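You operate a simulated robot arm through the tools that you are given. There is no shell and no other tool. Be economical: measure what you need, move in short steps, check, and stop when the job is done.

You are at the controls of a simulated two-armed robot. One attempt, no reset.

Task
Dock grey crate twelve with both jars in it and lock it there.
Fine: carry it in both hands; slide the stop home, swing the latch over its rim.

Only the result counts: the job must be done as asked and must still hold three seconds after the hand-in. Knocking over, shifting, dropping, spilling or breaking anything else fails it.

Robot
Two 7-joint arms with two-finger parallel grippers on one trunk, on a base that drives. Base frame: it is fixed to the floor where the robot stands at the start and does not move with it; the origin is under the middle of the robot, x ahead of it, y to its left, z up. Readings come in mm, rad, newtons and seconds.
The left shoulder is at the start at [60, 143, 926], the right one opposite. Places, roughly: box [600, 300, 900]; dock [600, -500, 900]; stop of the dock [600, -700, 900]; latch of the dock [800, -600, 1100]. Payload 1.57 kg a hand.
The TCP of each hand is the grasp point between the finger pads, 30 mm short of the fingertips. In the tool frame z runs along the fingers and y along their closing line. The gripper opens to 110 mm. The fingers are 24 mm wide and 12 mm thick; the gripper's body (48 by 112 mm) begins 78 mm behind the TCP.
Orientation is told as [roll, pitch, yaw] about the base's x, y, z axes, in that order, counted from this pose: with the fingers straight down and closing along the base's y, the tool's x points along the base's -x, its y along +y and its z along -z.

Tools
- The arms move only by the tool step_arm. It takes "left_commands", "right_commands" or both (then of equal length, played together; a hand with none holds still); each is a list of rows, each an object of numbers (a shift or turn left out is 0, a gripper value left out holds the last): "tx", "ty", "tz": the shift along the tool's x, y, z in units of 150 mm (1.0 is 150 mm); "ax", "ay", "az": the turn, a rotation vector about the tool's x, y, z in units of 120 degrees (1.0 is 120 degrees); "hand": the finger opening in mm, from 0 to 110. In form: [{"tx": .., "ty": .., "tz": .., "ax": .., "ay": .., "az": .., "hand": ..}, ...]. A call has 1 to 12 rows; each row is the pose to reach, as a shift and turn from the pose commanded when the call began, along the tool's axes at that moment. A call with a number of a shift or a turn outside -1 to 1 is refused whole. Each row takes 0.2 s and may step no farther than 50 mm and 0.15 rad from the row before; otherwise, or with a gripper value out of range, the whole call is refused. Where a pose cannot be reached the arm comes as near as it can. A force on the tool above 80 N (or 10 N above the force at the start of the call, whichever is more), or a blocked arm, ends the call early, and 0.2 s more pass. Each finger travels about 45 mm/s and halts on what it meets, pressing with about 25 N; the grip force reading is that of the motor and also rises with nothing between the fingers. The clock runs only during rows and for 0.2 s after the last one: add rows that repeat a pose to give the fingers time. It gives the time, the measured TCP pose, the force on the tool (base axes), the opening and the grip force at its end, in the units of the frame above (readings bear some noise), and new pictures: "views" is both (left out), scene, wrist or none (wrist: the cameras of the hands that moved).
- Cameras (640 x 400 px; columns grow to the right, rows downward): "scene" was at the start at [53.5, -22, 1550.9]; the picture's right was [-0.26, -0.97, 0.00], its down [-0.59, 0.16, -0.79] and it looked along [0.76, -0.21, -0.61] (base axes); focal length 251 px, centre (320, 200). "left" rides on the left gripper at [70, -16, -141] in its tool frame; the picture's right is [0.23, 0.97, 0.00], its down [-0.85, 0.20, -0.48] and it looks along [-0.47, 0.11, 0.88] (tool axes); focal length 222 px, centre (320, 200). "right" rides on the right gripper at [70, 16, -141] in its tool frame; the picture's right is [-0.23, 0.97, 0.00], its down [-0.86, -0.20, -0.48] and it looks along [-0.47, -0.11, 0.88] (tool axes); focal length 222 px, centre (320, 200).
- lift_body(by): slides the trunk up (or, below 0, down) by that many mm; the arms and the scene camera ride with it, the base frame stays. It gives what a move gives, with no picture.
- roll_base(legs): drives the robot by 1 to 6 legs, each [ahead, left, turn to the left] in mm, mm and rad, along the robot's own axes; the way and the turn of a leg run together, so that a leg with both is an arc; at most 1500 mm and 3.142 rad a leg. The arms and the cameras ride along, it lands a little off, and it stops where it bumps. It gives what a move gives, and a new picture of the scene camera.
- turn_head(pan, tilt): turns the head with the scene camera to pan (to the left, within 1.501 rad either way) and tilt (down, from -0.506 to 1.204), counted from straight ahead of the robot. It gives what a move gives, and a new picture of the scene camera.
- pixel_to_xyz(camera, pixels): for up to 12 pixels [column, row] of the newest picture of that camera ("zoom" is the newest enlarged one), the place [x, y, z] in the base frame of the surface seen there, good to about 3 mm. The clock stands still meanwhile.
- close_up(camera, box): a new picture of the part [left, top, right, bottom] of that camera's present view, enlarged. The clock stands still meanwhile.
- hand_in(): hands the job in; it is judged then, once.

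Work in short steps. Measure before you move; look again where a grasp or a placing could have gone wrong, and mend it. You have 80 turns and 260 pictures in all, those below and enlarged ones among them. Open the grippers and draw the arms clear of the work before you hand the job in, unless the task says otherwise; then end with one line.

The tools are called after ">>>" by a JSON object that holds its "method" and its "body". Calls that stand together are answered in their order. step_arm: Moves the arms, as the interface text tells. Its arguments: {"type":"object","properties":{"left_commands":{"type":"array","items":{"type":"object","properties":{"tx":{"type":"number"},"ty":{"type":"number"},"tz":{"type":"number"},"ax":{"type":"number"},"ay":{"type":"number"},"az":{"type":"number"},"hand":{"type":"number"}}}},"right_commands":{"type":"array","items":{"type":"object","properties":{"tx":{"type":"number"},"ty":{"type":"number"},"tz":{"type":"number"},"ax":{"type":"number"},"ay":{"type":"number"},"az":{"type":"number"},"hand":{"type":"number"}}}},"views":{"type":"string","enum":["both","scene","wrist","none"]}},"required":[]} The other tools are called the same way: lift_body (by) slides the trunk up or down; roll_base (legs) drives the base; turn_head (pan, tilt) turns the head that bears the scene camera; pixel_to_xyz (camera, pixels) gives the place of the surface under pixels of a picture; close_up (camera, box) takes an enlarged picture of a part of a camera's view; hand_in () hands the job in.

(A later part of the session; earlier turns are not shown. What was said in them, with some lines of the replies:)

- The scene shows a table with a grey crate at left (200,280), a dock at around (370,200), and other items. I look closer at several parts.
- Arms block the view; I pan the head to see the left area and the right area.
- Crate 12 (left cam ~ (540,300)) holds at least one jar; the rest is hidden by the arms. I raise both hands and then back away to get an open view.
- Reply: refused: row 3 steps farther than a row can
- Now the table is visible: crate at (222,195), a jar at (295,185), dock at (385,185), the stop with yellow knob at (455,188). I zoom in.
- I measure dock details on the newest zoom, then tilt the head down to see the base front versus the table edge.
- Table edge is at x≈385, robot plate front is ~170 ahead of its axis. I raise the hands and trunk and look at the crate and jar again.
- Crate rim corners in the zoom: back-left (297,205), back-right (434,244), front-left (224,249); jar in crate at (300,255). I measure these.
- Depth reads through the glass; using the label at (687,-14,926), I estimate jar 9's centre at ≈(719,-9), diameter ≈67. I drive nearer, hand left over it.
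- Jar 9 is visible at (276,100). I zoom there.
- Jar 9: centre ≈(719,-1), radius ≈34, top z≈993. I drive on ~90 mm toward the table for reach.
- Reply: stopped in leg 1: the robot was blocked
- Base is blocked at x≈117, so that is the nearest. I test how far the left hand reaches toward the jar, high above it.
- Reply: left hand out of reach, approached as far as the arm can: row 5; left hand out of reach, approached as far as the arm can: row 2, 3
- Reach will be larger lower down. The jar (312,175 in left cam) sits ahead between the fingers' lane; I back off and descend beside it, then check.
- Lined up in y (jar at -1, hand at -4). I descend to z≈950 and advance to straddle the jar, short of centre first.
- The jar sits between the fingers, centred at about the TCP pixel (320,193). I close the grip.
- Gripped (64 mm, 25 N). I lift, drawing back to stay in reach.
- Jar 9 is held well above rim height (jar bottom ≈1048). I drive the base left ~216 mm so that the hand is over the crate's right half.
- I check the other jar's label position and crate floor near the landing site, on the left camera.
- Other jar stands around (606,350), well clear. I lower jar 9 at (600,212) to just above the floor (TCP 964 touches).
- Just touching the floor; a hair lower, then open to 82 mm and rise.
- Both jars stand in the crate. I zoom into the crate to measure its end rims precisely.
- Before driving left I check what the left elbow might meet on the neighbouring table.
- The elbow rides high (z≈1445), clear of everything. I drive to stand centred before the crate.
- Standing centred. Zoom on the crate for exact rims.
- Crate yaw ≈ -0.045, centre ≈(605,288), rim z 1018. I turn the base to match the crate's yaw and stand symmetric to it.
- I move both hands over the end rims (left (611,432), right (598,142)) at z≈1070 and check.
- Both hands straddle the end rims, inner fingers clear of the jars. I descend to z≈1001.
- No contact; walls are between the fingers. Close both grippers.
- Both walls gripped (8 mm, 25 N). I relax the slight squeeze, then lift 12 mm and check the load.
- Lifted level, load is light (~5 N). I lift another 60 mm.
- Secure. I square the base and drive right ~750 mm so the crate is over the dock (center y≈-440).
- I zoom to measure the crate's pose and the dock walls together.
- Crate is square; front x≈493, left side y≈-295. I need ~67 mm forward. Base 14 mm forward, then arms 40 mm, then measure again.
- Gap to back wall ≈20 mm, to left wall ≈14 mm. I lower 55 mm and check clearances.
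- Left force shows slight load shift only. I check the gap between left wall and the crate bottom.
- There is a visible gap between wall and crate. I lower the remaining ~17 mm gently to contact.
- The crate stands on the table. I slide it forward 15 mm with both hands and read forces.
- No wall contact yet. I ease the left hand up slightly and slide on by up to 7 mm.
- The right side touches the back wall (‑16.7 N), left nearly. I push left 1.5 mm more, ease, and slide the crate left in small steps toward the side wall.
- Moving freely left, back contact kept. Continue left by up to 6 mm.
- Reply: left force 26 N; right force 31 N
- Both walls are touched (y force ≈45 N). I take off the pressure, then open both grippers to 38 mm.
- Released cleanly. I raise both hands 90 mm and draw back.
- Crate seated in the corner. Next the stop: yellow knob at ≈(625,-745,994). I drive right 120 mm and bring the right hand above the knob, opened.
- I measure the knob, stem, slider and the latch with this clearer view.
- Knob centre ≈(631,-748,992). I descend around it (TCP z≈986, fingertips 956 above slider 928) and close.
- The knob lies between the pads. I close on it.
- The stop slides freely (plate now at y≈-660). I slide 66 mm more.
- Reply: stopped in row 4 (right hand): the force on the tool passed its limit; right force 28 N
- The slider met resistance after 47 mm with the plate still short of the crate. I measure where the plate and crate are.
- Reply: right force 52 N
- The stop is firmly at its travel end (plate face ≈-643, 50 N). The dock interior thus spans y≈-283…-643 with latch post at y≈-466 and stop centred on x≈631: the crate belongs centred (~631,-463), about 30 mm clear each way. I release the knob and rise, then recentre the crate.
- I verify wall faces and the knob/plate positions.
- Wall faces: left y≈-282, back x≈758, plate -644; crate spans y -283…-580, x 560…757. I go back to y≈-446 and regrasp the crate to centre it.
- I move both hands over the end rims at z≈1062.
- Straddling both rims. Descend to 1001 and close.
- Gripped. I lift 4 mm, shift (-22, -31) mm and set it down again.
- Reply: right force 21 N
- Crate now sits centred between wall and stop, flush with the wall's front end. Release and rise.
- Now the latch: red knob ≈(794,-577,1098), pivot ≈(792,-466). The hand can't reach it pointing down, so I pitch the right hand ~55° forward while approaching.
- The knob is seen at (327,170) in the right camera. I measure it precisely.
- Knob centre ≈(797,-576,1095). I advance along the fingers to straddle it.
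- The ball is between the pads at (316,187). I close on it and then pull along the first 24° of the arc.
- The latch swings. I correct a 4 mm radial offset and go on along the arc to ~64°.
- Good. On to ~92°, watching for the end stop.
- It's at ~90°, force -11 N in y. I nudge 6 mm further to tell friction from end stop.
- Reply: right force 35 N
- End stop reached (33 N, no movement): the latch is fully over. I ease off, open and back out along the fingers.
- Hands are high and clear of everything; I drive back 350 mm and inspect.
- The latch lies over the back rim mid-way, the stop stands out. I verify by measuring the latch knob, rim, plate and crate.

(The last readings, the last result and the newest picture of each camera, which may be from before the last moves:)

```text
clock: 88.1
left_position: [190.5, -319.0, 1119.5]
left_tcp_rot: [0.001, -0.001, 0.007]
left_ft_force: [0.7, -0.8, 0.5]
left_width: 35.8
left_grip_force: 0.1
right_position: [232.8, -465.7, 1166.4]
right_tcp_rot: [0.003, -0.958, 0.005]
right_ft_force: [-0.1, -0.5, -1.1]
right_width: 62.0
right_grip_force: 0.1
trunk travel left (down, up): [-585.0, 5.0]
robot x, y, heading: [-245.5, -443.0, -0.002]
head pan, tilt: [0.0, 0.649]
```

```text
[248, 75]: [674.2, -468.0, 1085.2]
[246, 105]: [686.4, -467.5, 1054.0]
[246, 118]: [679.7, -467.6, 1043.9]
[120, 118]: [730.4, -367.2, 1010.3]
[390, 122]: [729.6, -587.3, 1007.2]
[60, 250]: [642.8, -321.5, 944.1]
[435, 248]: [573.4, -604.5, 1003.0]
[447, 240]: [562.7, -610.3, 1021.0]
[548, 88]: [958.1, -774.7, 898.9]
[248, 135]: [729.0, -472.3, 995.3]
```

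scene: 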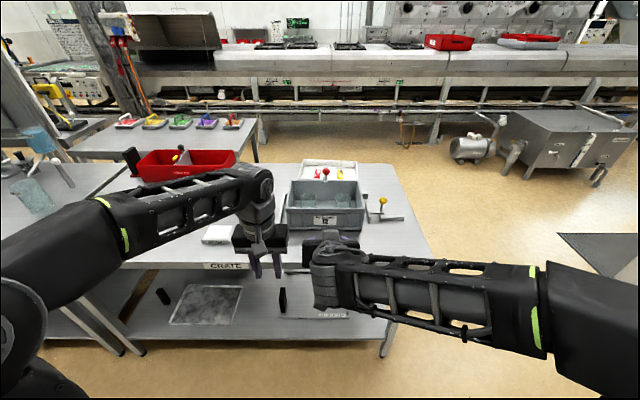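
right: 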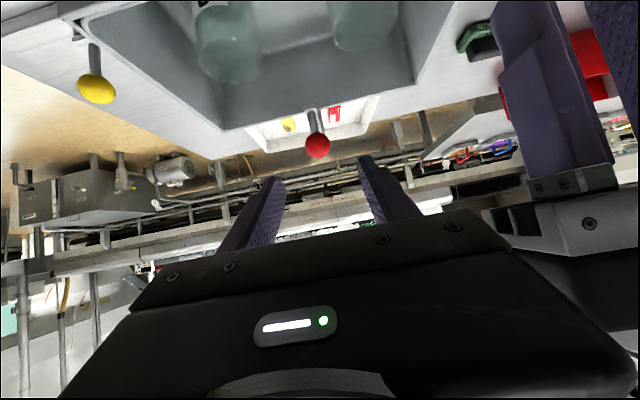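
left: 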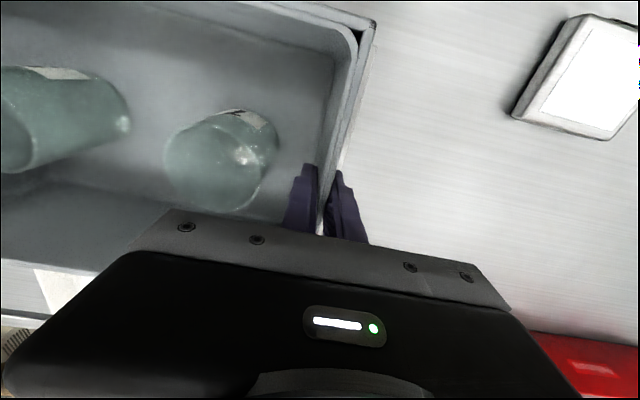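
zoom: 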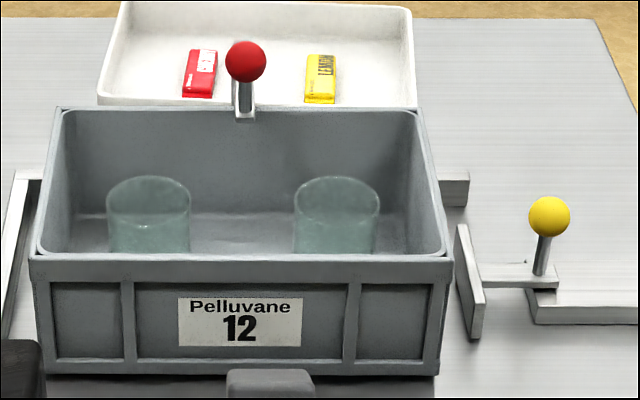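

All verified: latch end (680,-468,1044) over the back rim (x≈733), stop home, both jars inside. I open the grippers fully.

>>> {"method": "step_arm", "body": {"left_commands": [{"hand": 105}, {"hand": 105}, {"hand": 105}, {"hand": 105}], "right_commands": [{"hand": 105}, {"hand": 105}, {"hand": 105}, {"hand": 105}], "views": "none"}}

>>> {"method": "hand_in", "body": {}}

```text
clock: 89.1
left_position: [191.2, -319.8, 1118.9]
left_tcp_rot: [0.0, 0.002, 0.005]
left_ft_force: [-1.2, 0.3, 0.6]
left_width: 105.1
left_grip_force: 0.0
right_position: [232.1, -465.8, 1165.0]
right_tcp_rot: [0.003, -0.958, 0.006]
right_ft_force: [0.4, -0.3, -0.4]
right_width: 105.3
right_grip_force: 0.1
trunk travel left (down, up): [-585.0, 5.0]
robot x, y, heading: [-246.1, -445.2, 0.004]
head pan, tilt: [0.0, 0.649]
```

```text
The job is handed in.
```

Grey crate twelve is in the dock with jars 7 and 9 standing in it, the stop is slid to the end of its travel and the latch is swung over the back rim; the stop does not touch the crate there, so I centred the crate with about 30 mm clear on each side.
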